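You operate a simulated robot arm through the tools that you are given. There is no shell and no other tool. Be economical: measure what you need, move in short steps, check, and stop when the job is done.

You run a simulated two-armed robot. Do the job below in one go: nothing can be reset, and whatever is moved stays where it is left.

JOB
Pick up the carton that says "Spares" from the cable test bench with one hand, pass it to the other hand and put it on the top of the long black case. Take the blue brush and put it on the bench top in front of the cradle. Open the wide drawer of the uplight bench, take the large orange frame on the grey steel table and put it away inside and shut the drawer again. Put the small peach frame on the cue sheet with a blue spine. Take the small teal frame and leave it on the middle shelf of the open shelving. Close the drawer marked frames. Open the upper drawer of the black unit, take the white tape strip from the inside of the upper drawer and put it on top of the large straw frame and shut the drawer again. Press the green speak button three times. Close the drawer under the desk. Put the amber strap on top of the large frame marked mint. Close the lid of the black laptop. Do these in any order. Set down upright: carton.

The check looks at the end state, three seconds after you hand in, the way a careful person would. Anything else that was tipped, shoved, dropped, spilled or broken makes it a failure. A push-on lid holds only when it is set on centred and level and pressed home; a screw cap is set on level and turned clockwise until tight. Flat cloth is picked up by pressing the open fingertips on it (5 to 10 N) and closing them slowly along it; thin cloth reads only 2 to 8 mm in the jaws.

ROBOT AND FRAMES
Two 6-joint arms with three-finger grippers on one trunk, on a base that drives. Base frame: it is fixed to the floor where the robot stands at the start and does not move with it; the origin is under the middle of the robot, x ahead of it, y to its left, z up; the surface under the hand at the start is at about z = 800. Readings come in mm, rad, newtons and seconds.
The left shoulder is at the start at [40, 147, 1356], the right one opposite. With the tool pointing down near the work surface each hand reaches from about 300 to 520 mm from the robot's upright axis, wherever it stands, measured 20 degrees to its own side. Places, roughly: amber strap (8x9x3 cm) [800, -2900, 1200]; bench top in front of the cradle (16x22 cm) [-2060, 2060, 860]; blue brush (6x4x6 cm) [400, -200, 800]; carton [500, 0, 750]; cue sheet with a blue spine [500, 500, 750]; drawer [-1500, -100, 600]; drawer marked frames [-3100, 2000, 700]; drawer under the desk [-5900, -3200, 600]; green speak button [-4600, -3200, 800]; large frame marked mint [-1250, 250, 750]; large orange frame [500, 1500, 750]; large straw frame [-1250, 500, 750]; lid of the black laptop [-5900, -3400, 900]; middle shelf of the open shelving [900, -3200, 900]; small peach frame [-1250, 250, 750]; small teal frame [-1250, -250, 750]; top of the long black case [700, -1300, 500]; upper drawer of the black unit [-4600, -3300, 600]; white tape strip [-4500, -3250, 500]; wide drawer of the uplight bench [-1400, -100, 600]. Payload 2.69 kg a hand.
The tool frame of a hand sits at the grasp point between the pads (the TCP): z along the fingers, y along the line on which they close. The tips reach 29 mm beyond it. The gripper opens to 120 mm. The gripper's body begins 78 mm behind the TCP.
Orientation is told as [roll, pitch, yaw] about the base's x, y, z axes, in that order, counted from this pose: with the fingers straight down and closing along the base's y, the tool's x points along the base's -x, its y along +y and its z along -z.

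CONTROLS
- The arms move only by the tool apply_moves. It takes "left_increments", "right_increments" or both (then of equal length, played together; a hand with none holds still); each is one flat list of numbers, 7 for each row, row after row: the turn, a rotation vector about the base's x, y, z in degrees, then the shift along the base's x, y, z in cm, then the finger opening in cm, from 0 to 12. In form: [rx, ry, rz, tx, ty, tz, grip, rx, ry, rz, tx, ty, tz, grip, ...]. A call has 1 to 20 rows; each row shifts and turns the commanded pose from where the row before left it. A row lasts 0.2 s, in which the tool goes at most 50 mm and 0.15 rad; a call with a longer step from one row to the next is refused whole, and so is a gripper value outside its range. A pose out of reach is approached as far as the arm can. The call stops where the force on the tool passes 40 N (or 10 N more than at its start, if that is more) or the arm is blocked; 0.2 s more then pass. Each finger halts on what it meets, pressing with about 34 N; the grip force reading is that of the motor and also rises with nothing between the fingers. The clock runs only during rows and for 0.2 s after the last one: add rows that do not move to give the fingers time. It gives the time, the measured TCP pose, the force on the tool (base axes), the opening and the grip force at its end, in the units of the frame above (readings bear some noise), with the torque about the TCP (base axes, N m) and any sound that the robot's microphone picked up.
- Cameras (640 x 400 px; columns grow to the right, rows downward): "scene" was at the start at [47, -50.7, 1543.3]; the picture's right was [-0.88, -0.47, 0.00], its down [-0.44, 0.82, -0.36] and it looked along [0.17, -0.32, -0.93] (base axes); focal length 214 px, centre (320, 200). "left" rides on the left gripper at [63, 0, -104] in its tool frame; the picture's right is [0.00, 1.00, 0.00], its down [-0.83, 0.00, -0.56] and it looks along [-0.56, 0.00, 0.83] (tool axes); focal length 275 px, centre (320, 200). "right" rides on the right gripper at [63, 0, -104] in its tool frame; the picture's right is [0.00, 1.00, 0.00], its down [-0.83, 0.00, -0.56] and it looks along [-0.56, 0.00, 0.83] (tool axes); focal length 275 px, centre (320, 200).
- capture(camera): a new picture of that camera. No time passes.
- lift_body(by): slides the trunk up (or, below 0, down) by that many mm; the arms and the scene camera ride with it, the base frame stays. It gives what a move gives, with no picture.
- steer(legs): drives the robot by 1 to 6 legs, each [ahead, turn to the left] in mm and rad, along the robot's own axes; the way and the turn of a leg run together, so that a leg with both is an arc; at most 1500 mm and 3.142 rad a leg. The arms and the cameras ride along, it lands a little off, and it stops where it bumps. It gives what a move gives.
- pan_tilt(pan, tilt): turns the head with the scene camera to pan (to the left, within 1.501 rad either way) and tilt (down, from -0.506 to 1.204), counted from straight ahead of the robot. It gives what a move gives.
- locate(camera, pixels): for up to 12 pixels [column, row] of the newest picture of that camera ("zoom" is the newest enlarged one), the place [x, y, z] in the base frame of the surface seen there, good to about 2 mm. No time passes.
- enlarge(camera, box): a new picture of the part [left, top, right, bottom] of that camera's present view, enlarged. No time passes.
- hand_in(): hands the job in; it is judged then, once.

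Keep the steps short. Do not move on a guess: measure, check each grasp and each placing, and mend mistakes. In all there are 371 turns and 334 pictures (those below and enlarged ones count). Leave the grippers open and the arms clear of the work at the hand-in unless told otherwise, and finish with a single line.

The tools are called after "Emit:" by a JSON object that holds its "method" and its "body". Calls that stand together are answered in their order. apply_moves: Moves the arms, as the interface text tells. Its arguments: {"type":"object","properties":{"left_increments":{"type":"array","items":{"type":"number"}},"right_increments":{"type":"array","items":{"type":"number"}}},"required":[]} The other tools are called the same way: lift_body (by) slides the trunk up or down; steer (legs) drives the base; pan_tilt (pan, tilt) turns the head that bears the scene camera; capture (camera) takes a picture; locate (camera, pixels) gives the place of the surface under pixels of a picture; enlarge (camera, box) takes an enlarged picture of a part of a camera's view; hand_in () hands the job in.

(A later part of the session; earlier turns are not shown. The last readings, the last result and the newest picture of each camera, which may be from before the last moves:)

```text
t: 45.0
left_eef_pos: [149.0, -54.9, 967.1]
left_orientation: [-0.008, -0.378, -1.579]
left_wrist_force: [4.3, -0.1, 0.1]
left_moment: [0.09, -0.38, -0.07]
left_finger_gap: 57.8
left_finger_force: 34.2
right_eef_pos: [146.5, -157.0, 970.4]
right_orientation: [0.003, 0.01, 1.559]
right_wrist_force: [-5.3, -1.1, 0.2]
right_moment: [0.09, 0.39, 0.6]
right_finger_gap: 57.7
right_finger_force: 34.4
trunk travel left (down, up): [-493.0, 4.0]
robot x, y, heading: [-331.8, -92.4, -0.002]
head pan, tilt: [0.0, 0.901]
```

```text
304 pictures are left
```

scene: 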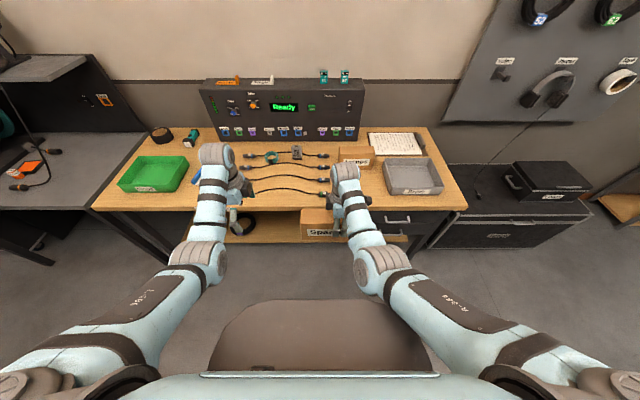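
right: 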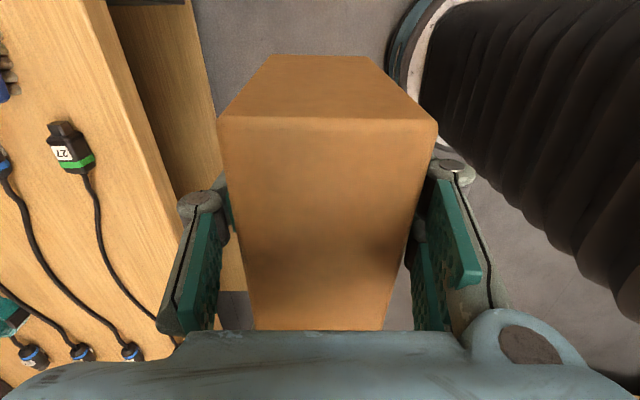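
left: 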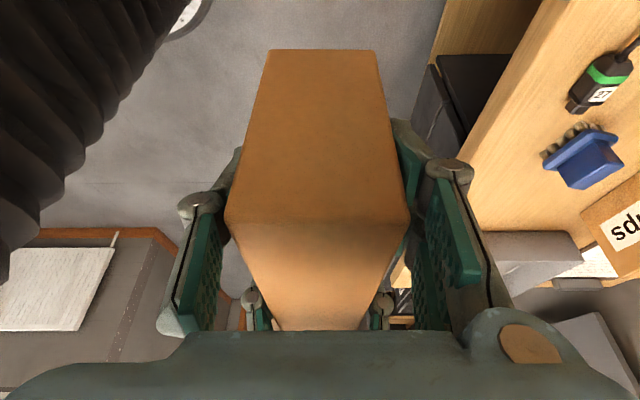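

Good grip. Now the right opens and slides away along −y.

Emit:
{"method": "apply_moves", "body": {"right_increments": [0, 0, 0, 0, 0, 0, 6.5, 0, 0, 0, 0, 0, 0, 8, 0, 0, 0, 0, 0, 0, 12, 0, 0, 0, 0, 0, 0, 12, 0, 0, 0, 0, -2, 0, 12, 0, 0, 0, 0, -3, 0, 12, 0, 0, 0, 0, -3, 0, 12, 0, 0, 0, 0, -3, 0, 12, 0, 0, 0, 0, 0, 0, 12]}}

Emit:
{"method": "capture", "body": {"camera": "left"}}

Emit:
{"method": "enlarge", "body": {"camera": "scene", "box": [180, 130, 440, 290]}}

```text
t: 47.0
left_eef_pos: [149.4, -53.8, 967.0]
left_orientation: [-0.007, -0.379, -1.578]
left_wrist_force: [0.1, 0.1, 0.2]
left_moment: [0.17, 0.01, 0.04]
left_finger_gap: 57.5
left_finger_force: 34.0
right_eef_pos: [147.7, -265.3, 971.4]
right_orientation: [0.003, 0.009, 1.559]
right_wrist_force: [0.7, 0.8, -0.2]
right_moment: [0.02, -0.02, -0.01]
right_finger_gap: 120.2
right_finger_force: 0.1
trunk travel left (down, up): [-493.0, 4.0]
robot x, y, heading: [-327.7, -92.3, 0.004]
head pan, tilt: [0.0, 0.901]
```

```text
303 pictures are left
```

left: 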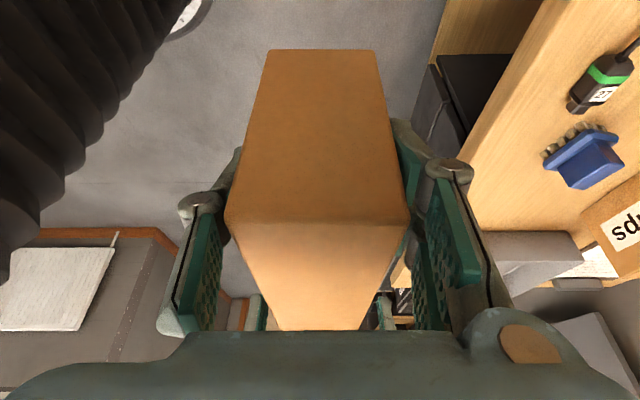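

```text
2.46 times, centred on (310, 210) of scene
```

zoom: 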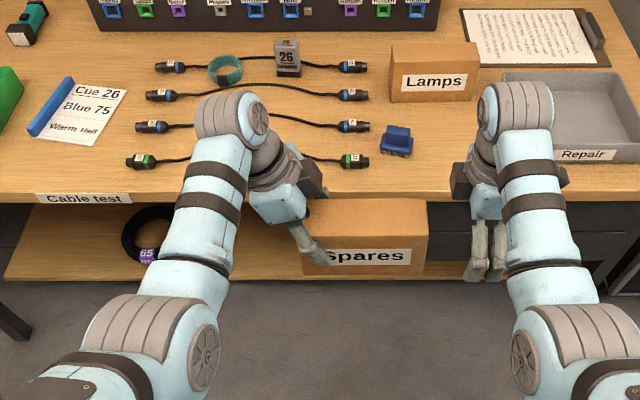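

Handed over cleanly. Next the right hand turns back to yaw 0, and I drive up to take the brush on the way.

Emit:
{"method": "apply_moves", "body": {"right_increments": [0, 0, -8.1, 0, 0, 0.3, 12, 0, 0, -8.1, 0, 0, 0.3, 12, 0, 0, -8.1, 0, 0, 0.3, 12, 0, 0, -8.1, 0, 0, 0.3, 12, 0, 0, -8.1, 0, 0, 0.3, 12, 0, 0, -8.1, 0, 0, 0.3, 12, 0, 0, -8.1, 0, 0, 0.3, 12, 0, 0, -8.1, 0, 0, 0.3, 12, 0, 0, -8.1, 0, 0, 0.3, 12, 0, 0, -8.1, 0, 0, 0.3, 12, 0, 0, -8.3, 0, 0, 0, 12, 0, 0, 0, 0, 0, 0, 12]}}

Emit:
{"method": "steer", "body": {"legs": [[290, 0]]}}

Emit:
{"method": "capture", "body": {"camera": "right"}}

Emit:
{"method": "capture", "body": {"camera": "scene"}}

```text
t: 49.6
left_eef_pos: [149.4, -53.9, 970.0]
left_orientation: [-0.007, -0.378, -1.578]
left_wrist_force: [21.1, 1.5, -0.9]
left_moment: [-0.05, 0.52, 2.99]
left_finger_gap: 73.3
left_finger_force: 33.7
right_eef_pos: [148.0, -265.5, 1000.7]
right_orientation: [0.004, 0.01, -0.001]
right_wrist_force: [-19.9, -2.1, -1.7]
right_moment: [-0.16, 0.2, 1.4]
right_finger_gap: 118.4
right_finger_force: 0.0
trunk travel left (down, up): [-493.0, 4.0]
robot x, y, heading: [-331.7, -94.4, -0.002]
head pan, tilt: [0.0, 0.901]
```

```text
t: 51.6
left_eef_pos: [437.8, -51.9, 971.1]
left_orientation: [-0.004, -0.378, -1.579]
left_wrist_force: [13.9, 2.4, -1.9]
left_moment: [0.04, 0.38, 2.04]
left_finger_gap: 73.5
left_finger_force: 34.4
right_eef_pos: [438.7, -264.4, 1001.7]
right_orientation: [0.004, 0.007, 0.0]
right_wrist_force: [-14.7, -2.2, -0.4]
right_moment: [-0.06, 0.06, 0.93]
right_finger_gap: 119.2
right_finger_force: 0.1
trunk travel left (down, up): [-493.0, 4.0]
robot x, y, heading: [-40.1, -92.6, 0.001]
head pan, tilt: [0.0, 0.901]
```

```text
301 pictures are left
```

right: 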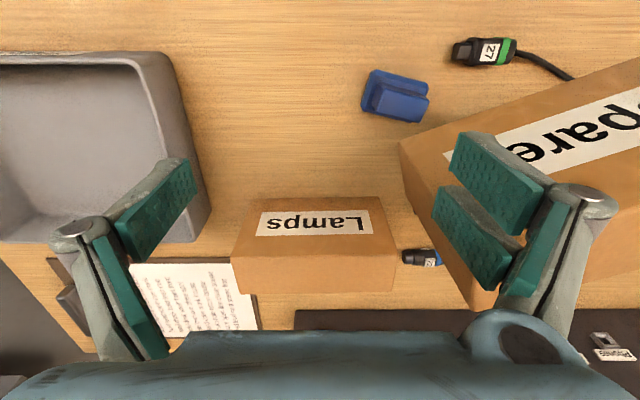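

```text
300 pictures are left
```

scene: 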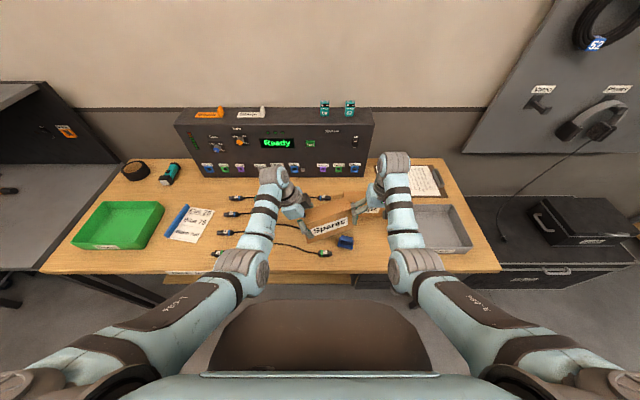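

The turning right hand pushed the carton askew in the left grip. I move the right away gently and look.

Emit:
{"method": "apply_moves", "body": {"right_increments": [0, 0, 0, -0.5, -1, 0, 12, 0, 0, 0, -1, -2, 0, 12, 0, 0, 0, 0, -3, 0, 12, 0, 0, 0, 0, -2, 0, 12, 0, 0, 0, 0, 0, 0, 12, 0, 0, 0, 0, 0, 0, 12]}}

Emit:
{"method": "capture", "body": {"camera": "left"}}

Emit:
{"method": "enlarge", "body": {"camera": "scene", "box": [240, 150, 420, 260]}}

```text
t: 53.0
left_eef_pos: [440.8, -53.1, 968.9]
left_orientation: [-0.006, -0.378, -1.578]
left_wrist_force: [-0.1, -0.8, -3.1]
left_moment: [0.13, -0.02, 0.01]
left_finger_gap: 57.6
left_finger_force: 34.2
right_eef_pos: [423.6, -345.1, 1001.8]
right_orientation: [0.004, 0.011, 0.001]
right_wrist_force: [-0.3, 0.5, 0.8]
right_moment: [0.02, 0.0, -0.03]
right_finger_gap: 120.0
right_finger_force: 0.1
trunk travel left (down, up): [-493.0, 4.0]
robot x, y, heading: [-34.8, -89.1, -0.005]
head pan, tilt: [0.0, 0.901]
```

```text
299 pictures are left
```

left: 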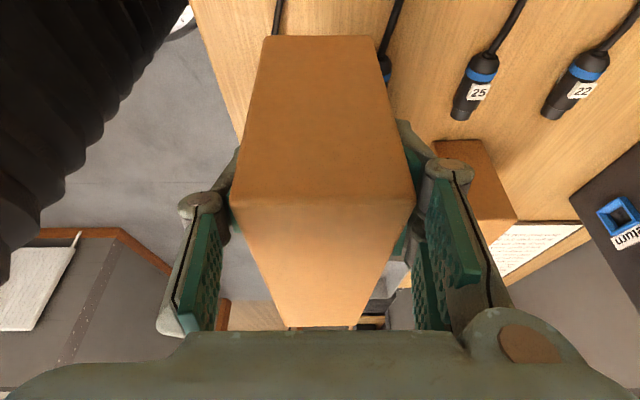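

```text
3.56 times, centred on (330, 205) of scene
```

zoom: 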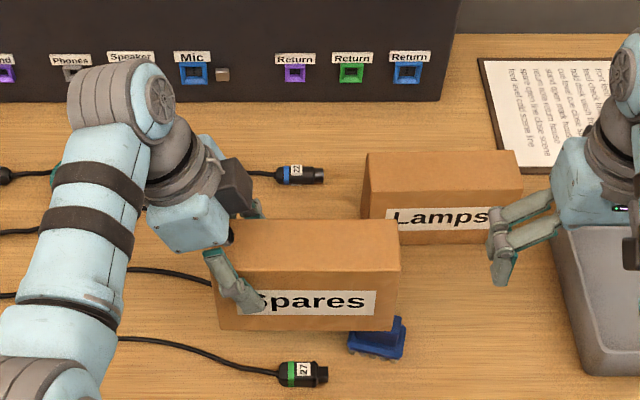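

The carton squared itself in the grip again (58 mm). Left shifts 120 mm to the left to free the brush; right goes toward it.

Emit:
{"method": "apply_moves", "body": {"left_increments": [0, 0, 0, 0, 3, 0, 4, 0, 0, 0, 0, 3, 0, 4, 0, 0, 0, 0, 3, 0, 4, 0, 0, 0, 0, 3, 0, 4, 0, 0, 0, 0, 0, 0, 4, 0, 0, 0, 0, 0, 0, 4], "right_increments": [0, 0, 0, 0, 0, 0, 12, 0, 0, 0, 0, 0, 0, 12, 0, 0, 0, 0, 3.5, 0, 12, 0, 0, 0, 0, 4, 0, 12, 0, 0, 0, 0, 3, 0, 12, 0, 0, 0, 0, 0, 0, 12]}}

Emit:
{"method": "capture", "body": {"camera": "right"}}

```text
t: 54.4
left_eef_pos: [439.8, 66.2, 969.0]
left_orientation: [-0.006, -0.375, -1.578]
left_wrist_force: [0.1, -0.3, -2.2]
left_moment: [0.17, 0.01, -0.01]
left_finger_gap: 57.6
left_finger_force: 33.6
right_eef_pos: [423.7, -241.0, 1001.0]
right_orientation: [0.003, 0.011, -0.002]
right_wrist_force: [0.0, -0.2, 0.6]
right_moment: [0.03, 0.0, 0.03]
right_finger_gap: 120.3
right_finger_force: 0.1
trunk travel left (down, up): [-493.0, 4.0]
robot x, y, heading: [-37.0, -93.4, 0.002]
head pan, tilt: [0.0, 0.901]
```

```text
297 pictures are left
```

right: 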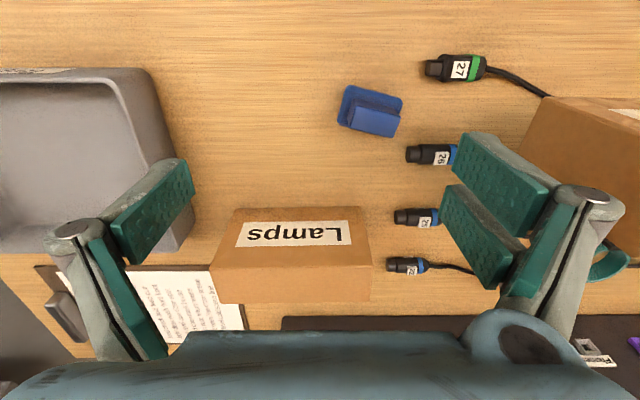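

Emit:
{"method": "enlarge", "body": {"camera": "right", "box": [320, 70, 420, 150]}}

Emit:
{"method": "locate", "body": {"camera": "right", "pixels": [[350, 88], [401, 99], [341, 124], [394, 136], [357, 107], [397, 116], [353, 126], [375, 120], [372, 93]]}}

```text
5.00 times, centred on (370, 110) of right
```

zoom: 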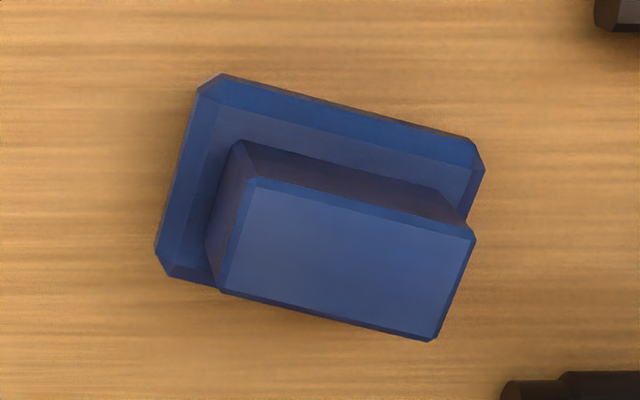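

```text
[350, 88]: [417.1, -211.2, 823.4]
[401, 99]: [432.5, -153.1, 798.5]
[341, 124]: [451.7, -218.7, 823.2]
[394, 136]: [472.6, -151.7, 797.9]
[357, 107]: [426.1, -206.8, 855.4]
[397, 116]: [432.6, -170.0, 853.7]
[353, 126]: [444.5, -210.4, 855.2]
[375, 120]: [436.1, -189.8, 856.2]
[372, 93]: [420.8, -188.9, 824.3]
```

The brush handle top is at z 856, centre (436, −190), long axis turned −10°. Drive 40 mm closer, then approach with yaw −10°, 80 mm open.

Emit:
{"method": "steer", "body": {"legs": [[40, 0]]}}

Emit:
{"method": "apply_moves", "body": {"right_increments": [0, 0, -5, -1, 1.7, -2, 10, 0, 0, -5, -0.9, 1.7, -2, 9, 0, 0, 0, -0.9, 1.7, -3, 8, 0, 0, 0, 0, 0, -2, 8, 0, 0, 0, 0, 0, 0, 8]}}

Emit:
{"method": "capture", "body": {"camera": "right"}}

```text
t: 55.3
left_eef_pos: [473.0, 67.3, 973.1]
left_orientation: [0.0, -0.381, -1.581]
left_wrist_force: [-0.6, 0.0, -2.8]
left_moment: [0.19, -0.02, 0.01]
left_finger_gap: 57.5
left_finger_force: 33.7
right_eef_pos: [456.1, -239.2, 1005.0]
right_orientation: [0.003, 0.002, 0.001]
right_wrist_force: [-0.3, 0.2, 0.3]
right_moment: [0.0, -0.03, -0.01]
right_finger_gap: 119.8
right_finger_force: 0.1
trunk travel left (down, up): [-493.0, 4.0]
robot x, y, heading: [-2.6, -89.7, 0.011]
head pan, tilt: [0.0, 0.901]
```

```text
t: 56.5
left_eef_pos: [480.0, 67.6, 968.6]
left_orientation: [-0.008, -0.377, -1.577]
left_wrist_force: [0.0, 0.6, -3.0]
left_moment: [0.15, 0.0, -0.01]
left_finger_gap: 57.7
left_finger_force: 33.9
right_eef_pos: [441.5, -196.5, 914.1]
right_orientation: [-0.006, -0.005, -0.179]
right_wrist_force: [-0.8, 0.8, 0.4]
right_moment: [-0.02, 0.0, -0.03]
right_finger_gap: 80.2
right_finger_force: 0.0
trunk travel left (down, up): [-493.0, 4.0]
robot x, y, heading: [0.5, -91.0, -0.001]
head pan, tilt: [0.0, 0.901]
```

```text
295 pictures are left
```

right: 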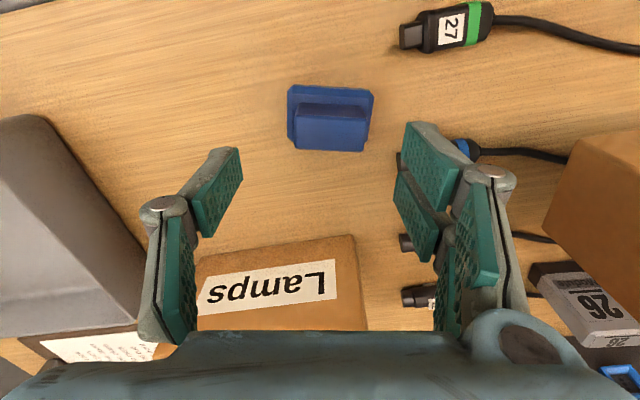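

Emit:
{"method": "locate", "body": {"camera": "right", "pixels": [[300, 120], [363, 120], [298, 148], [363, 150], [331, 138], [220, 255], [350, 237]]}}

```text
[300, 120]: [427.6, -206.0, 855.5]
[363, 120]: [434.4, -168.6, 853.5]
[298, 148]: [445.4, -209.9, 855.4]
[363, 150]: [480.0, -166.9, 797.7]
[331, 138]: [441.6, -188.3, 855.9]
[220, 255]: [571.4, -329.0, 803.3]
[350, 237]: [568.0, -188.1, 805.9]
```

Emit:
{"method": "apply_moves", "body": {"right_increments": [0, 0, 0, -0.15, 0.75, -2, 8, 0, 0, 0, 0, 0, -2, 8, 0, 0, 0, 0, 0, -1.7, 8, 0, 0, 0, 0, 0, 0, 8, 0, 0, 0, 0, 0, 0, 6, 0, 0, 0, 0, 0, 0, 4, 0, 0, 0, 0, 0, 0, 2.5, 0, 0, 0, 0, 0, 0, 2.5, 0, 0, 0, 0, 0, 0, 2.5]}}

Emit:
{"method": "capture", "body": {"camera": "right"}}

```text
t: 58.5
left_eef_pos: [479.2, 68.2, 970.0]
left_orientation: [-0.006, -0.378, -1.577]
left_wrist_force: [0.3, -0.6, -2.7]
left_moment: [0.18, 0.01, 0.0]
left_finger_gap: 57.5
left_finger_force: 34.3
right_eef_pos: [431.8, -181.3, 854.6]
right_orientation: [0.004, 0.009, -0.171]
right_wrist_force: [1.8, 1.1, 5.8]
right_moment: [0.05, -0.14, -0.02]
right_finger_gap: 43.2
right_finger_force: 34.3
trunk travel left (down, up): [-493.0, 4.0]
robot x, y, heading: [3.1, -92.0, 0.002]
head pan, tilt: [0.0, 0.901]
```

```text
294 pictures are left
```

right: 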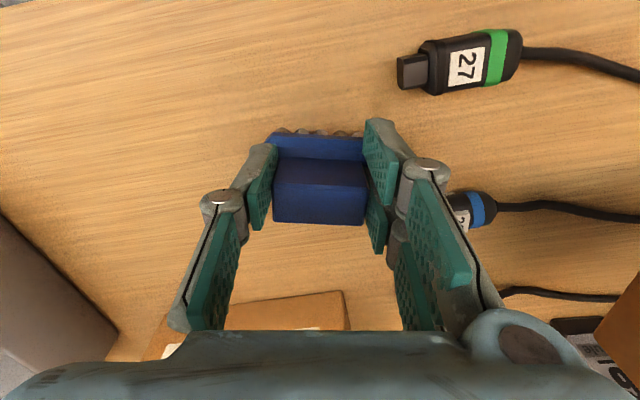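

Gripped (43 mm). Lift 120 mm, slowly at first.

Emit:
{"method": "apply_moves", "body": {"right_increments": [0, 0, 0, 0, 0, 1, 2.5, 0, 0, 0, 0, 0, 2, 2.5, 0, 0, 0, 0, 0, 3, 2.5, 0, 0, 0, 0, 0, 3, 2.5, 0, 0, 0, 0, 0, 3, 2.5, 0, 0, 0, 0, 0, 0, 2.5]}}

Emit:
{"method": "capture", "body": {"camera": "right"}}

```text
t: 60.1
left_eef_pos: [478.8, 68.3, 968.5]
left_orientation: [-0.007, -0.379, -1.576]
left_wrist_force: [-0.4, 0.0, -2.5]
left_moment: [0.21, 0.01, 0.01]
left_finger_gap: 57.6
left_finger_force: 33.9
right_eef_pos: [436.9, -217.2, 967.6]
right_orientation: [-0.052, 0.0, -0.203]
right_wrist_force: [-0.7, 0.8, -0.7]
right_moment: [-0.04, 0.01, -0.03]
right_finger_gap: 43.1
right_finger_force: 33.6
trunk travel left (down, up): [-493.0, 4.0]
robot x, y, heading: [0.3, -90.3, 0.002]
head pan, tilt: [0.0, 0.901]
stopped in row 6 (right hand): the arm was blocked; the commanded pose is now the measured one
```

```text
293 pictures are left
```

right: 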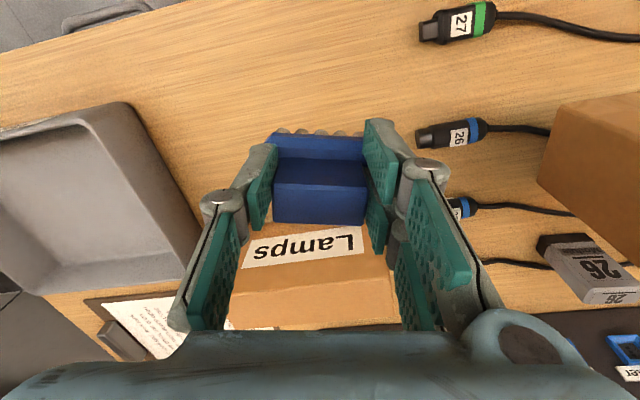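

Arms brushed each other (no force now). I move the right hand outward and check the scene.

Emit:
{"method": "apply_moves", "body": {"right_increments": [3, 0, 1.5, 0, -3, 1, 2.5, 0, 0, 0, 0, -3, 1, 2.5, 0, 0, 0, 0, 0, 0, 2.5]}}

Emit:
{"method": "steer", "body": {"legs": [[-400, 0]]}}

Emit:
{"method": "capture", "body": {"camera": "scene"}}

```text
t: 60.9
left_eef_pos: [479.3, 67.8, 969.0]
left_orientation: [-0.007, -0.378, -1.578]
left_wrist_force: [0.3, -0.1, -2.7]
left_moment: [0.16, 0.03, -0.02]
left_finger_gap: 57.4
left_finger_force: 33.9
right_eef_pos: [440.6, -274.2, 981.9]
right_orientation: [0.002, 0.011, -0.175]
right_wrist_force: [0.1, -0.6, -1.4]
right_moment: [0.01, -0.01, -0.01]
right_finger_gap: 43.4
right_finger_force: 34.2
right hand out of reach, approached as far as the arm can: row 2
trunk travel left (down, up): [-493.0, 4.0]
robot x, y, heading: [2.9, -89.5, 0.003]
head pan, tilt: [0.0, 0.901]
```

```text
t: 63.4
left_eef_pos: [83.5, 66.2, 967.5]
left_orientation: [-0.006, -0.38, -1.577]
left_wrist_force: [0.8, 0.7, -3.0]
left_moment: [0.16, 0.02, -0.01]
left_finger_gap: 57.6
left_finger_force: 33.5
right_eef_pos: [44.7, -275.4, 979.5]
right_orientation: [0.002, 0.012, -0.174]
right_wrist_force: [0.6, 0.0, -0.7]
right_moment: [-0.01, 0.05, 0.02]
right_finger_gap: 43.1
right_finger_force: 33.8
trunk travel left (down, up): [-493.0, 4.0]
robot x, y, heading: [-394.7, -93.6, 0.005]
head pan, tilt: [0.0, 0.901]
```

```text
292 pictures are left
```

scene: 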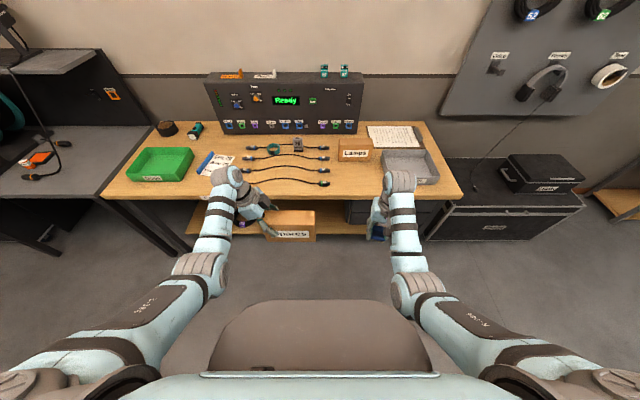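

Bench is intact. Measure the long black case.

Emit:
{"method": "locate", "body": {"camera": "scene", "pixels": [[437, 205], [584, 206], [470, 160], [475, 188], [500, 200], [520, 198], [512, 165], [540, 160], [470, 175], [455, 200]]}}

Emit:
{"method": "enlarge", "body": {"camera": "scene", "box": [420, 130, 600, 250]}}

```text
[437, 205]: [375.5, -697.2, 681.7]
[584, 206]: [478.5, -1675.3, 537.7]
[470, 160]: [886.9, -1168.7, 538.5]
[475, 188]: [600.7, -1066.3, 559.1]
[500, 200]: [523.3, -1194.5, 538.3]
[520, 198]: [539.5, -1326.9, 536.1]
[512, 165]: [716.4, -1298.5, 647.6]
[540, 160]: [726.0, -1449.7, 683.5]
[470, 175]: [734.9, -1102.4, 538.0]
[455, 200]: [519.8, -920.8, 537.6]
```

```text
3.33 times, centred on (510, 190) of scene
```

zoom: 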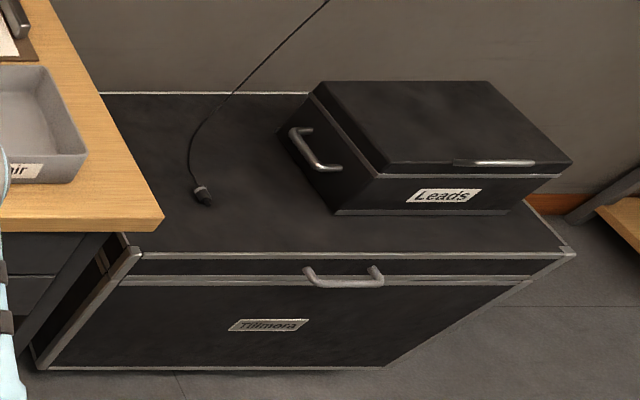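

Emit:
{"method": "locate", "body": {"camera": "zoom", "pixels": [[336, 211], [280, 135], [320, 165], [203, 198], [140, 250], [300, 252], [194, 160], [250, 230]]}}

```text
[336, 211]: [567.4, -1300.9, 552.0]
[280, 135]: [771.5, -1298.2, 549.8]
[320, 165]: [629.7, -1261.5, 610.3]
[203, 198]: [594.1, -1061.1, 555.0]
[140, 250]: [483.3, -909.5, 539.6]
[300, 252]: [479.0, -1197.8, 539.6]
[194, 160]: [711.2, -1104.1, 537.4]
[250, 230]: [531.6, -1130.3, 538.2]
```

The carton will go to (540, −1190) on the case top (z 538), between the "Leads" box and the plug. I drive to about (44, −1047) at heading −0.5.

Emit:
{"method": "steer", "body": {"legs": [[0, -1.144], [1049, 0], [0, 0.64]]}}

Emit:
{"method": "pan_tilt", "body": {"pan": 0.3, "tilt": 0.9}}

Emit:
{"method": "capture", "body": {"camera": "scene"}}

```text
t: 73.3
left_eef_pos: [530.5, -1128.9, 968.0]
left_orientation: [-0.007, -0.376, -2.086]
left_wrist_force: [-0.1, -0.2, -2.3]
left_moment: [0.13, -0.07, 0.01]
left_finger_gap: 57.9
left_finger_force: 34.0
right_eef_pos: [329.9, -1409.2, 980.8]
right_orientation: [0.004, 0.01, -0.683]
right_wrist_force: [0.4, -0.5, -0.8]
right_moment: [0.01, 0.01, 0.0]
right_finger_gap: 43.1
right_finger_force: 34.3
trunk travel left (down, up): [-493.0, 4.0]
robot x, y, heading: [36.1, -1032.6, -0.505]
head pan, tilt: [0.0, 0.901]
```

```text
t: 74.1
left_eef_pos: [531.4, -1128.6, 968.8]
left_orientation: [-0.006, -0.379, -2.085]
left_wrist_force: [0.4, 1.2, -3.9]
left_moment: [0.09, -0.08, 0.02]
left_finger_gap: 57.4
left_finger_force: 34.3
right_eef_pos: [330.2, -1409.1, 981.0]
right_orientation: [0.002, 0.009, -0.683]
right_wrist_force: [-0.1, 0.1, -2.0]
right_moment: [0.0, -0.01, -0.01]
right_finger_gap: 42.9
right_finger_force: 34.3
trunk travel left (down, up): [-493.0, 4.0]
robot x, y, heading: [37.2, -1035.7, -0.506]
head pan, tilt: [0.3, 0.901]
```

```text
290 pictures are left
```

scene: 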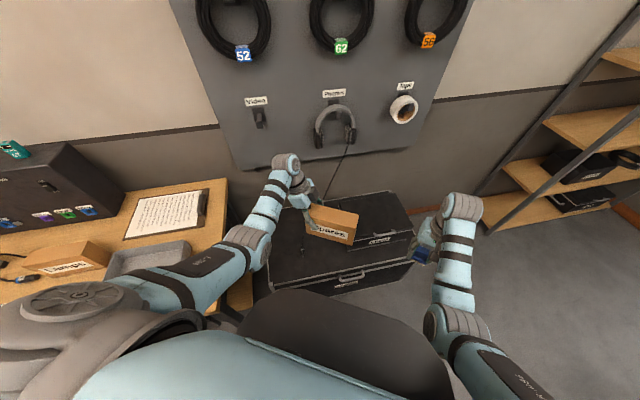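

Emit:
{"method": "apply_moves", "body": {"left_increments": [0, 0, 7.3, 0.3, -0.2, 0, 4, 0, 0, 7.3, 0.3, -0.2, 0, 4, 0, 0, 7.3, 0.3, -0.2, 0, 4, 0, 0, 7.2, 0, -0.1, 0, 4, 0, 0, 0, 0, 0, 0, 4]}}

Emit:
{"method": "lift_body", "body": {"by": -300}}

Emit:
{"method": "capture", "body": {"camera": "scene"}}

Emit:
{"method": "capture", "body": {"camera": "left"}}

```text
t: 75.3
left_eef_pos: [539.6, -1135.4, 968.5]
left_orientation: [-0.008, -0.38, -1.576]
left_wrist_force: [-0.4, 0.2, -2.9]
left_moment: [0.18, 0.01, -0.02]
left_finger_gap: 57.3
left_finger_force: 34.6
right_eef_pos: [330.6, -1408.9, 979.9]
right_orientation: [0.001, 0.01, -0.685]
right_wrist_force: [-0.3, -0.1, -0.8]
right_moment: [0.0, 0.02, 0.02]
right_finger_gap: 43.1
right_finger_force: 33.8
trunk travel left (down, up): [-493.0, 4.0]
robot x, y, heading: [35.1, -1037.6, -0.508]
head pan, tilt: [0.3, 0.901]
```

```text
t: 78.3
left_eef_pos: [539.2, -1137.0, 670.0]
left_orientation: [-0.009, -0.38, -1.577]
left_wrist_force: [-0.3, 0.5, -3.1]
left_moment: [0.16, -0.02, 0.02]
left_finger_gap: 57.6
left_finger_force: 34.2
right_eef_pos: [330.8, -1408.7, 681.2]
right_orientation: [0.002, 0.01, -0.683]
right_wrist_force: [0.0, 0.2, -1.2]
right_moment: [-0.02, 0.0, -0.04]
right_finger_gap: 43.2
right_finger_force: 33.9
trunk travel left (down, up): [-193.0, 304.0]
robot x, y, heading: [37.3, -1035.0, -0.507]
head pan, tilt: [0.3, 0.901]
```

```text
289 pictures are left
```

scene: 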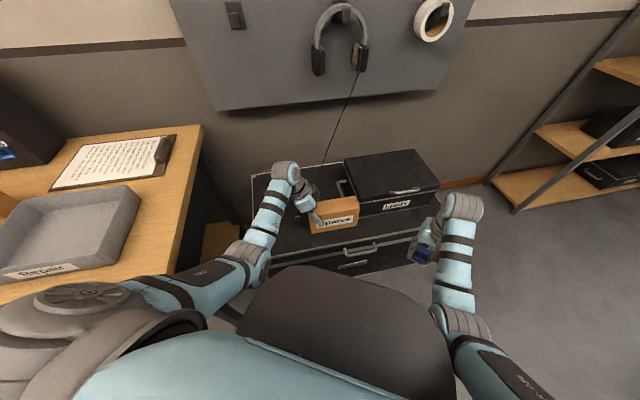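

```text
288 pictures are left
```

left: 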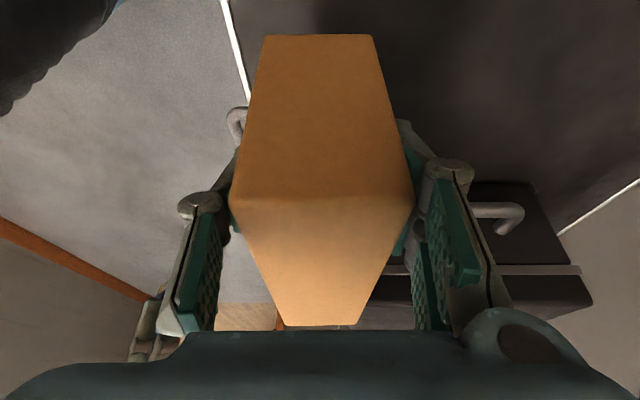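

Emit:
{"method": "enlarge", "body": {"camera": "scene", "box": [270, 150, 450, 270]}}

Emit:
{"method": "locate", "body": {"camera": "left", "pixels": [[275, 45], [365, 45], [240, 180], [405, 180], [290, 315], [350, 315], [320, 210]]}}

```text
3.33 times, centred on (360, 210) of scene
```

zoom: 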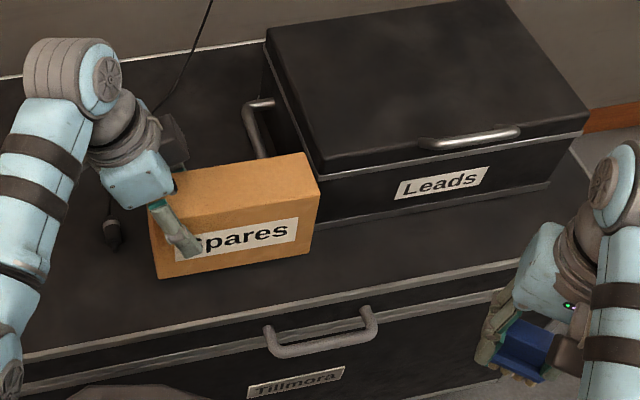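

```text
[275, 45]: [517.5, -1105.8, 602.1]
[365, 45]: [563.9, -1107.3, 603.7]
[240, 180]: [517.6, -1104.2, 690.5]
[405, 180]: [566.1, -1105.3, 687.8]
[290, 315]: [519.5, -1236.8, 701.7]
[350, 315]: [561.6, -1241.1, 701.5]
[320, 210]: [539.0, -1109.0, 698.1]
```

The carton is 1.3° nose-up and its bottom ~50 mm above the case. Level it, lower the trunk 40 mm.

Emit:
{"method": "apply_moves", "body": {"left_increments": [1.3, 0, 0, 0, 0, 0, 4, 0, 0, 0, 0, 0, 0, 4]}}

Emit:
{"method": "lift_body", "body": {"by": -38}}

Emit:
{"method": "capture", "body": {"camera": "left"}}

Emit:
{"method": "locate", "body": {"camera": "left", "pixels": [[275, 45], [365, 45], [290, 235], [350, 235], [290, 315], [350, 315], [320, 210]]}}

```text
t: 78.9
left_eef_pos: [539.1, -1135.0, 669.7]
left_orientation: [-0.008, -0.354, -1.576]
left_wrist_force: [0.4, 0.1, -2.5]
left_moment: [0.12, -0.04, 0.02]
left_finger_gap: 57.6
left_finger_force: 33.8
right_eef_pos: [330.3, -1408.5, 681.6]
right_orientation: [0.001, 0.01, -0.685]
right_wrist_force: [0.6, 0.5, -0.5]
right_moment: [0.0, 0.01, 0.01]
right_finger_gap: 42.9
right_finger_force: 33.8
trunk travel left (down, up): [-193.0, 304.0]
robot x, y, heading: [33.5, -1036.4, -0.504]
head pan, tilt: [0.3, 0.901]
```

```text
t: 79.7
left_eef_pos: [538.3, -1134.9, 631.9]
left_orientation: [-0.007, -0.357, -1.577]
left_wrist_force: [-0.4, 0.1, -3.6]
left_moment: [0.2, -0.07, -0.02]
left_finger_gap: 57.6
left_finger_force: 33.6
right_eef_pos: [330.1, -1408.8, 643.1]
right_orientation: [0.001, 0.011, -0.684]
right_wrist_force: [-0.8, -0.3, -0.8]
right_moment: [0.03, 0.0, 0.02]
right_finger_gap: 42.8
right_finger_force: 33.5
trunk travel left (down, up): [-155.0, 342.0]
robot x, y, heading: [33.8, -1037.8, -0.506]
head pan, tilt: [0.3, 0.901]
```

```text
286 pictures are left
```

left: 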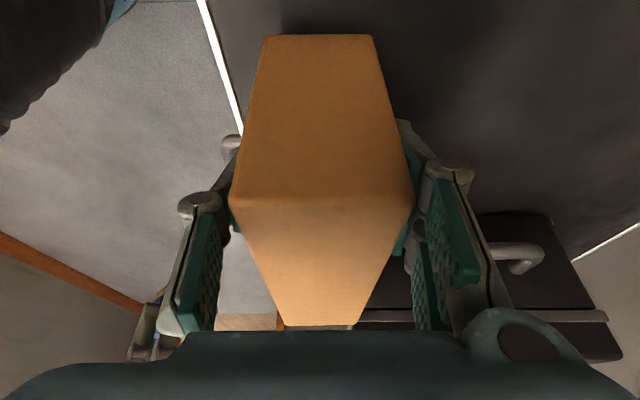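

```text
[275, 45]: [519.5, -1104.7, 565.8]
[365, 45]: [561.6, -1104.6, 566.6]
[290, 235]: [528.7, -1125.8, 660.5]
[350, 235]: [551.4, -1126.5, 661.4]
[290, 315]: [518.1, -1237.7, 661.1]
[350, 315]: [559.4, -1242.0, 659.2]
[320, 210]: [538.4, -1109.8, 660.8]
```

Level now; bottom ≈ 11 mm above the top. Lower slowly.

Emit:
{"method": "apply_moves", "body": {"left_increments": [0, 0, 0, 0, 0, -0.3, 4, 0, 0, 0, 0, 0, -0.3, 4, 0, 0, 0, 0, 0, -0.3, 4, 0, 0, 0, 0, 0, -0.2, 4, 0, 0, 0, 0, 0, 0, 4]}}

```text
t: 80.9
left_eef_pos: [541.1, -1134.9, 619.4]
left_orientation: [-0.007, -0.354, -1.578]
left_wrist_force: [0.5, 0.7, -3.4]
left_moment: [0.17, 0.02, -0.01]
left_finger_gap: 57.6
left_finger_force: 33.7
right_eef_pos: [330.5, -1408.3, 644.5]
right_orientation: [0.001, 0.012, -0.683]
right_wrist_force: [0.7, -0.1, -0.3]
right_moment: [-0.03, 0.04, -0.05]
right_finger_gap: 42.9
right_finger_force: 33.8
trunk travel left (down, up): [-155.0, 342.0]
robot x, y, heading: [39.6, -1034.1, -0.504]
head pan, tilt: [0.3, 0.901]
```

Emit:
{"method": "apply_moves", "body": {"left_increments": [0, 0, 0, 0, 0, -0.15, 4, 0, 0, 0, 0, 0, -0.15, 4, 0, 0, 0, 0, 0, 0, 4]}}

Emit:
{"method": "capture", "body": {"camera": "scene"}}

```text
t: 81.7
left_eef_pos: [539.6, -1135.6, 618.8]
left_orientation: [-0.005, -0.356, -1.578]
left_wrist_force: [0.6, -0.1, 1.9]
left_moment: [-0.5, -0.2, 0.09]
left_finger_gap: 57.6
left_finger_force: 34.2
right_eef_pos: [330.9, -1407.6, 642.9]
right_orientation: [0.002, 0.011, -0.684]
right_wrist_force: [-0.6, -0.4, -0.8]
right_moment: [0.02, 0.01, -0.03]
right_finger_gap: 43.1
right_finger_force: 34.2
trunk travel left (down, up): [-155.0, 342.0]
robot x, y, heading: [33.7, -1035.2, -0.503]
head pan, tilt: [0.3, 0.901]
```

```text
285 pictures are left
```

scene: 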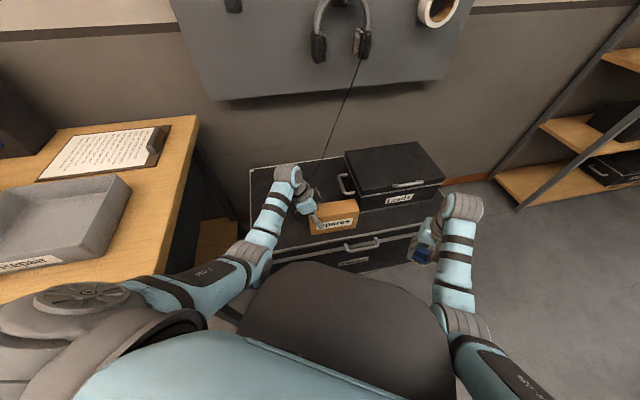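

Contact (force up by 5 N). Open to 90 mm and withdraw along the tool axis.

Emit:
{"method": "apply_moves", "body": {"left_increments": [0, 0, 0, 0, 0, 0, 6.2, 0, 0, 0, 0, 0, 0, 7, 0, 0, 0, 0, 0, 0, 9, 0, 0, 0, 0, 0, 0, 9, 0, 0, 0, 0, 0.7, 2, 9, 0, 0, 0, 0, 1, 3, 9, 0, 0, 0, 0, 1, 3, 9, 0, 0, 0, 0, 0, 3, 9, 0, 0, 0, 0, 0, 3, 9, 0, 0, 0, 0, 0, 0, 9]}}

Emit:
{"method": "enlarge", "body": {"camera": "scene", "box": [240, 140, 460, 290]}}

```text
t: 83.9
left_eef_pos: [556.0, -1114.5, 736.9]
left_orientation: [-0.006, -0.359, -1.577]
left_wrist_force: [0.1, -1.1, 0.1]
left_moment: [0.02, 0.02, 0.01]
left_finger_gap: 89.9
left_finger_force: 0.1
left hand out of reach, approached as far as the arm can: row 8, 9
right_eef_pos: [329.8, -1408.9, 643.1]
right_orientation: [0.001, 0.01, -0.684]
right_wrist_force: [-0.1, -0.8, -0.6]
right_moment: [-0.02, 0.01, -0.01]
right_finger_gap: 42.8
right_finger_force: 34.7
trunk travel left (down, up): [-155.0, 342.0]
robot x, y, heading: [37.4, -1033.0, -0.501]
head pan, tilt: [0.3, 0.901]
```

```text
2.67 times, centred on (350, 215) of scene
```

zoom: 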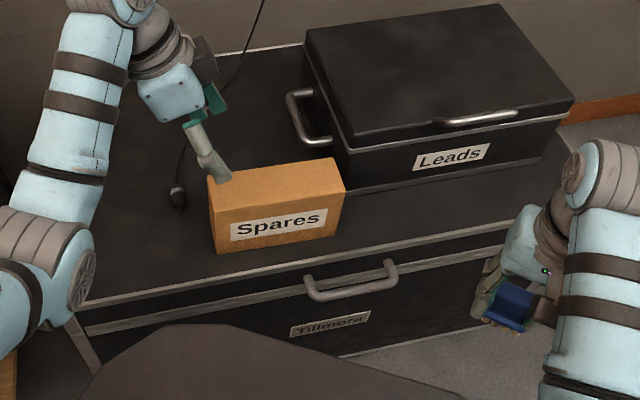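

Carton stands upright with "Spares" facing out. Raise the trunk, then un-tilt the left hand and back off.

Emit:
{"method": "lift_body", "body": {"by": 330}}

Emit:
{"method": "steer", "body": {"legs": [[-500, 0]]}}

Emit:
{"method": "apply_moves", "body": {"left_increments": [7, 0, 7, -0.5, 0, 0, 12, 7, 0, 8, -0.5, 0, 0, 12, 6.5, 0, 8, 0, 0, 0, 12, 0, 0, 8, 0, 0, 0, 12, 0, 0, 8, 0, 0, 0, 12, 0, 0, 8, 0, 0, 0, 12, 0, 0, 8, 0, 0, 0, 12, 0, 0, 6, 0, 0, 0, 12, 0, 0, 0, 0, 0, 0, 12]}}

Emit:
{"method": "capture", "body": {"camera": "scene"}}

```text
t: 87.2
left_eef_pos: [558.4, -1114.6, 1066.9]
left_orientation: [-0.004, -0.356, -1.58]
left_wrist_force: [-0.1, 0.5, -0.1]
left_moment: [0.02, 0.01, 0.0]
left_finger_gap: 90.0
left_finger_force: 0.2
right_eef_pos: [330.5, -1409.8, 973.6]
right_orientation: [0.001, 0.011, -0.683]
right_wrist_force: [0.2, 0.1, -0.5]
right_moment: [-0.02, -0.03, 0.0]
right_finger_gap: 43.0
right_finger_force: 33.5
trunk travel left (down, up): [-485.0, 12.0]
robot x, y, heading: [33.3, -1036.1, -0.505]
head pan, tilt: [0.3, 0.901]
```

```text
t: 90.1
left_eef_pos: [119.2, -874.1, 1065.2]
left_orientation: [-0.006, -0.358, -1.585]
left_wrist_force: [0.6, -1.0, 0.0]
left_moment: [0.0, 0.03, -0.03]
left_finger_gap: 90.0
left_finger_force: 0.0
right_eef_pos: [-110.3, -1168.7, 972.0]
right_orientation: [0.003, 0.012, -0.691]
right_wrist_force: [0.0, 0.6, -1.3]
right_moment: [-0.01, 0.01, 0.02]
right_finger_gap: 43.0
right_finger_force: 33.9
trunk travel left (down, up): [-485.0, 12.0]
robot x, y, heading: [-401.5, -789.8, -0.509]
head pan, tilt: [0.3, 0.901]
```

```text
refused: row 1 steps farther than a row can; nothing moved
```

```text
283 pictures are left
```

scene: 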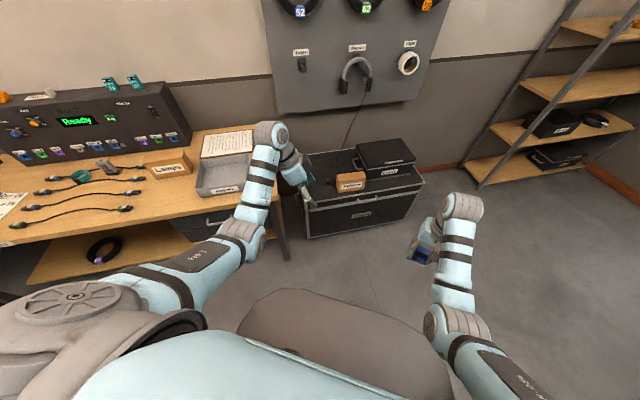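

Refused for row size; redo in smaller rows.

Emit:
{"method": "apply_moves", "body": {"left_increments": [6.8, 0, 0, -0.5, 0, 0, 12, 6.8, 0, 0, -0.5, 0, 0, 12, 6.8, 0, 0, 0, 0, -0.5, 12, 0, 0, 7.7, 0, 0, -0.5, 12, 0, 0, 7.7, 0, 0, -0.5, 12, 0, 0, 7.7, 0, 0, -0.5, 12, 0, 0, 7.7, 0, 0, -0.5, 12, 0, 0, 7.7, 0, 0, -0.5, 12, 0, 0, 7.7, 0, 0, -0.5, 12, 0, 0, 7.7, 0, 0, -0.5, 12, 0, 0, 7.7, 0, 0, 0, 12, 0, 0, 0, 0, 0, 0, 12]}}

Emit:
{"method": "steer", "body": {"legs": [[0, 3.0]]}}

Emit:
{"method": "pan_tilt", "body": {"pan": 0, "tilt": 0.5}}

Emit:
{"method": "capture", "body": {"camera": "scene"}}

```text
t: 92.7
left_eef_pos: [126.9, -884.1, 1007.5]
left_orientation: [-0.011, -0.001, -0.506]
left_wrist_force: [1.0, -0.2, 0.1]
left_moment: [0.01, -0.01, -0.02]
left_finger_gap: 120.0
left_finger_force: 0.0
left hand out of reach, approached as far as the arm can: row 1, 2
right_eef_pos: [-111.7, -1166.7, 973.2]
right_orientation: [0.001, 0.009, -0.688]
right_wrist_force: [-0.1, -0.8, -0.9]
right_moment: [0.04, 0.03, -0.04]
right_finger_gap: 43.1
right_finger_force: 34.0
trunk travel left (down, up): [-485.0, 12.0]
robot x, y, heading: [-405.2, -791.8, -0.516]
head pan, tilt: [0.3, 0.901]
```

```text
t: 100.1
left_eef_pos: [-910.7, -612.0, 1007.6]
left_orientation: [-0.01, -0.002, 2.468]
left_wrist_force: [0.6, 0.2, 0.6]
left_moment: [0.0, 0.0, -0.01]
left_finger_gap: 119.9
left_finger_force: 0.0
right_eef_pos: [-628.7, -373.1, 973.8]
right_orientation: [0.003, 0.011, 2.287]
right_wrist_force: [-0.2, 0.1, -0.6]
right_moment: [0.02, -0.01, 0.02]
right_finger_gap: 42.9
right_finger_force: 34.0
trunk travel left (down, up): [-485.0, 12.0]
robot x, y, heading: [-405.7, -792.9, 2.466]
head pan, tilt: [0.3, 0.901]
```

```text
t: 101.0
left_eef_pos: [-910.3, -613.0, 1007.2]
left_orientation: [-0.01, -0.001, 2.469]
left_wrist_force: [-0.1, 0.4, 0.9]
left_moment: [-0.01, 0.03, 0.02]
left_finger_gap: 119.8
left_finger_force: 0.1
right_eef_pos: [-628.7, -373.5, 973.1]
right_orientation: [0.003, 0.011, 2.286]
right_wrist_force: [-0.7, -1.1, -0.4]
right_moment: [0.02, -0.01, 0.0]
right_finger_gap: 43.0
right_finger_force: 34.0
trunk travel left (down, up): [-485.0, 12.0]
robot x, y, heading: [-404.3, -789.4, 2.465]
head pan, tilt: [0.0, 0.499]
```

```text
282 pictures are left
```

scene: 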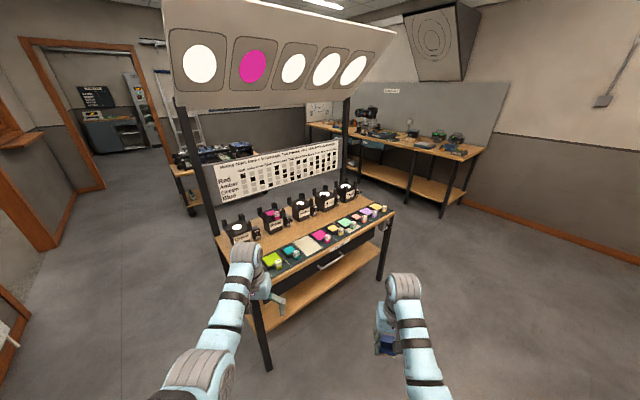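

Uplight bench ahead with frames along its front. Enlarge it and the cradle bench behind.

Emit:
{"method": "enlarge", "body": {"camera": "scene", "box": [210, 170, 410, 300]}}

Emit:
{"method": "enlarge", "body": {"camera": "scene", "box": [300, 90, 490, 210]}}

Emit:
{"method": "enlarge", "body": {"camera": "scene", "box": [30, 60, 270, 210]}}

```text
3.08 times, centred on (310, 235) of scene
```

zoom: 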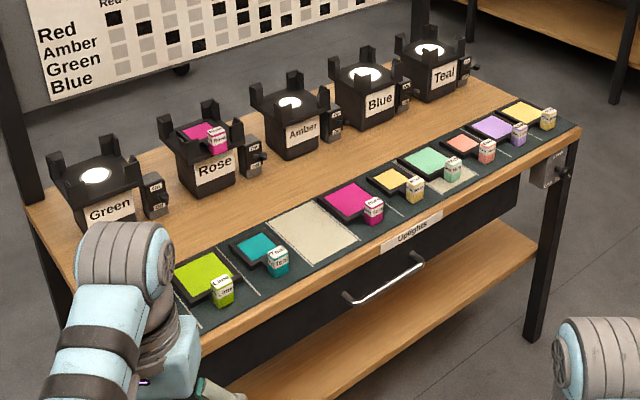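

```text
3.33 times, centred on (395, 150) of scene
```

zoom: 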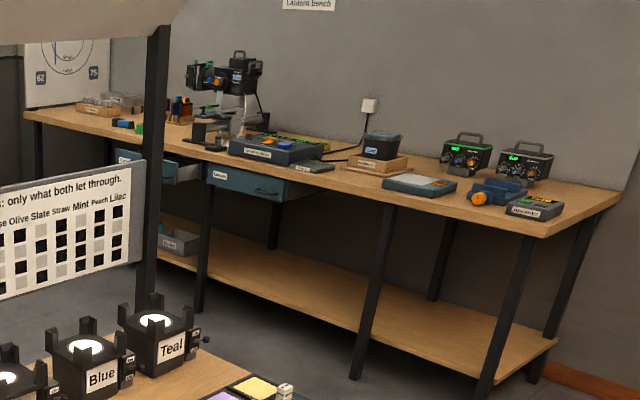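

```text
2.67 times, centred on (150, 135) of scene
```

zoom: 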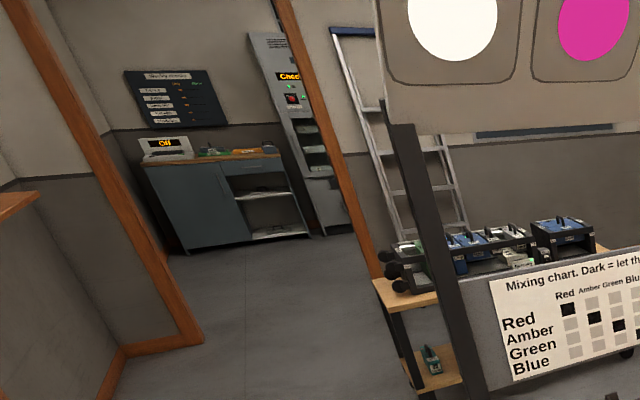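

Now drive around the uplight bench toward the cradle bench with the brush.

Emit:
{"method": "steer", "body": {"legs": [[0, -0.813], [1000, 0], [750, 0], [0, 1.2]]}}

Emit:
{"method": "capture", "body": {"camera": "scene"}}

```text
t: 114.9
left_eef_pos: [-1086.5, 932.6, 1007.2]
left_orientation: [-0.009, 0.0, 2.848]
left_wrist_force: [-0.1, 0.2, 0.4]
left_moment: [-0.02, 0.01, -0.04]
left_finger_gap: 120.0
left_finger_force: 0.1
right_eef_pos: [-913.1, 1258.6, 972.4]
right_orientation: [0.003, 0.011, 2.664]
right_wrist_force: [0.6, -0.1, -1.2]
right_moment: [0.01, -0.02, -0.02]
right_finger_gap: 42.8
right_finger_force: 33.8
trunk travel left (down, up): [-485.0, 12.0]
robot x, y, heading: [-547.5, 953.6, 2.844]
head pan, tilt: [0.0, 0.499]
```

```text
278 pictures are left
```

scene: 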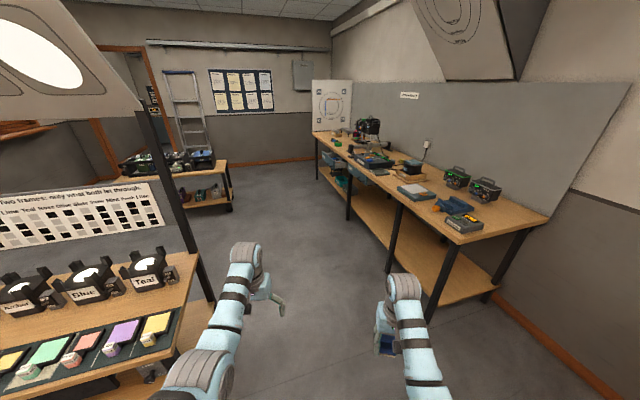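

Emit:
{"method": "steer", "body": {"legs": [[1450, 0], [0, -1.2]]}}

Emit:
{"method": "capture", "body": {"camera": "scene"}}

```text
t: 125.1
left_eef_pos: [-2147.1, 1872.1, 1007.8]
left_orientation: [-0.01, -0.001, 1.64]
left_wrist_force: [-0.2, -0.1, -0.4]
left_moment: [0.0, 0.0, -0.01]
left_finger_gap: 120.1
left_finger_force: 0.0
right_eef_pos: [-1781.4, 1826.2, 972.5]
right_orientation: [0.002, 0.01, 1.459]
right_wrist_force: [-0.1, -0.4, -1.0]
right_moment: [0.01, -0.01, 0.01]
right_finger_gap: 42.9
right_finger_force: 34.2
trunk travel left (down, up): [-485.0, 12.0]
robot x, y, heading: [-1935.1, 1372.9, 1.637]
head pan, tilt: [0.0, 0.499]
```

```text
277 pictures are left
```

scene: 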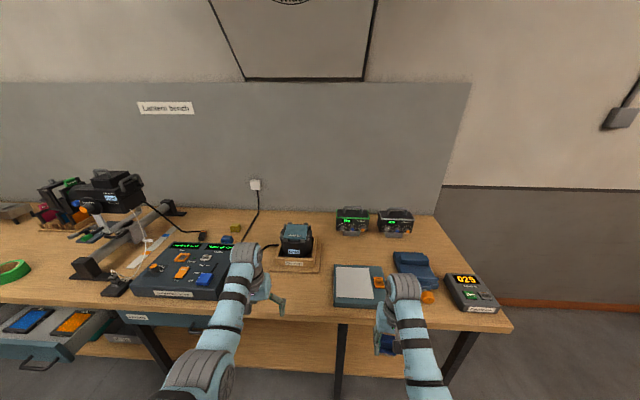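

Emit:
{"method": "enlarge", "body": {"camera": "scene", "box": [220, 200, 500, 340]}}

Emit:
{"method": "enlarge", "body": {"camera": "scene", "box": [0, 160, 240, 370]}}

```text
2.29 times, centred on (360, 270) of scene
```

zoom: 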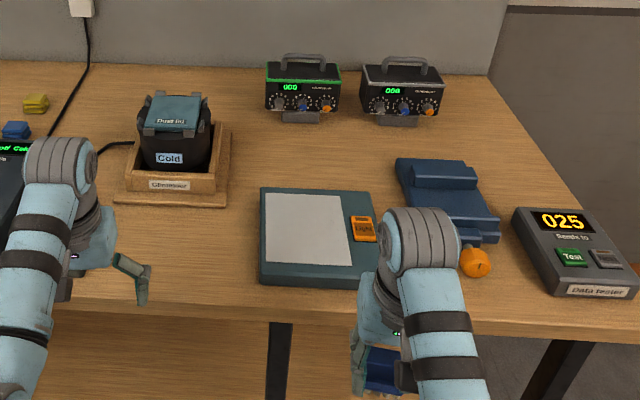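

```text
1.90 times, centred on (120, 265) of scene
```

zoom: 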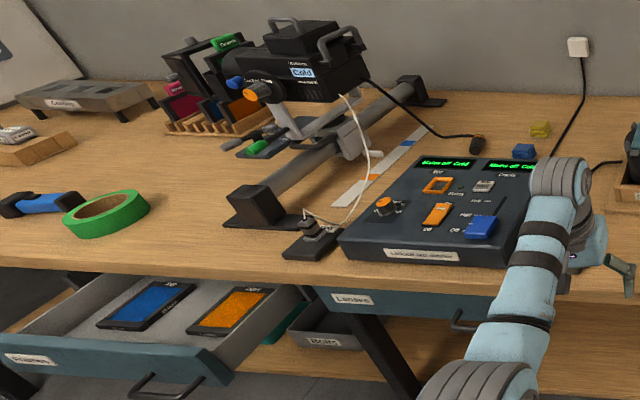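

Emit:
{"method": "enlarge", "body": {"camera": "scene", "box": [220, 215, 360, 315]}}

Emit:
{"method": "locate", "body": {"camera": "scene", "pixels": [[290, 265], [266, 272], [318, 272], [320, 290], [300, 285], [300, 305], [336, 268], [335, 304], [235, 290], [310, 318]]}}

```text
4.00 times, centred on (290, 265) of scene
```

zoom: 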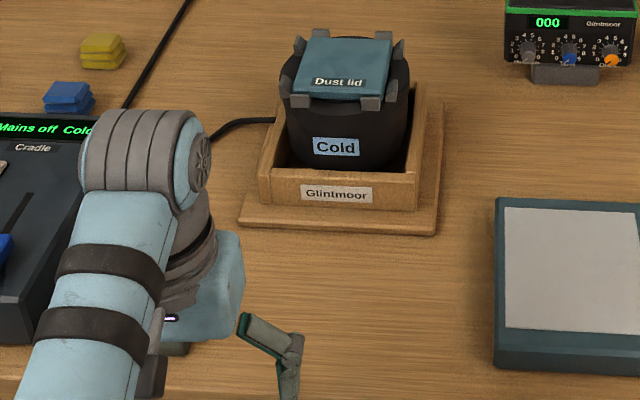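

```text
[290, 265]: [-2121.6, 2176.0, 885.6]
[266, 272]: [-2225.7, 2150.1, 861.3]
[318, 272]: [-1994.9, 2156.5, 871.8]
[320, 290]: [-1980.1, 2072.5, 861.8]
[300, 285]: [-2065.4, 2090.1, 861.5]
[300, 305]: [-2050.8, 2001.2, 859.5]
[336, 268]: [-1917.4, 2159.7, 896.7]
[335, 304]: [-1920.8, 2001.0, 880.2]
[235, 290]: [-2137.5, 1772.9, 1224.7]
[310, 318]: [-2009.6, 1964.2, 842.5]
```

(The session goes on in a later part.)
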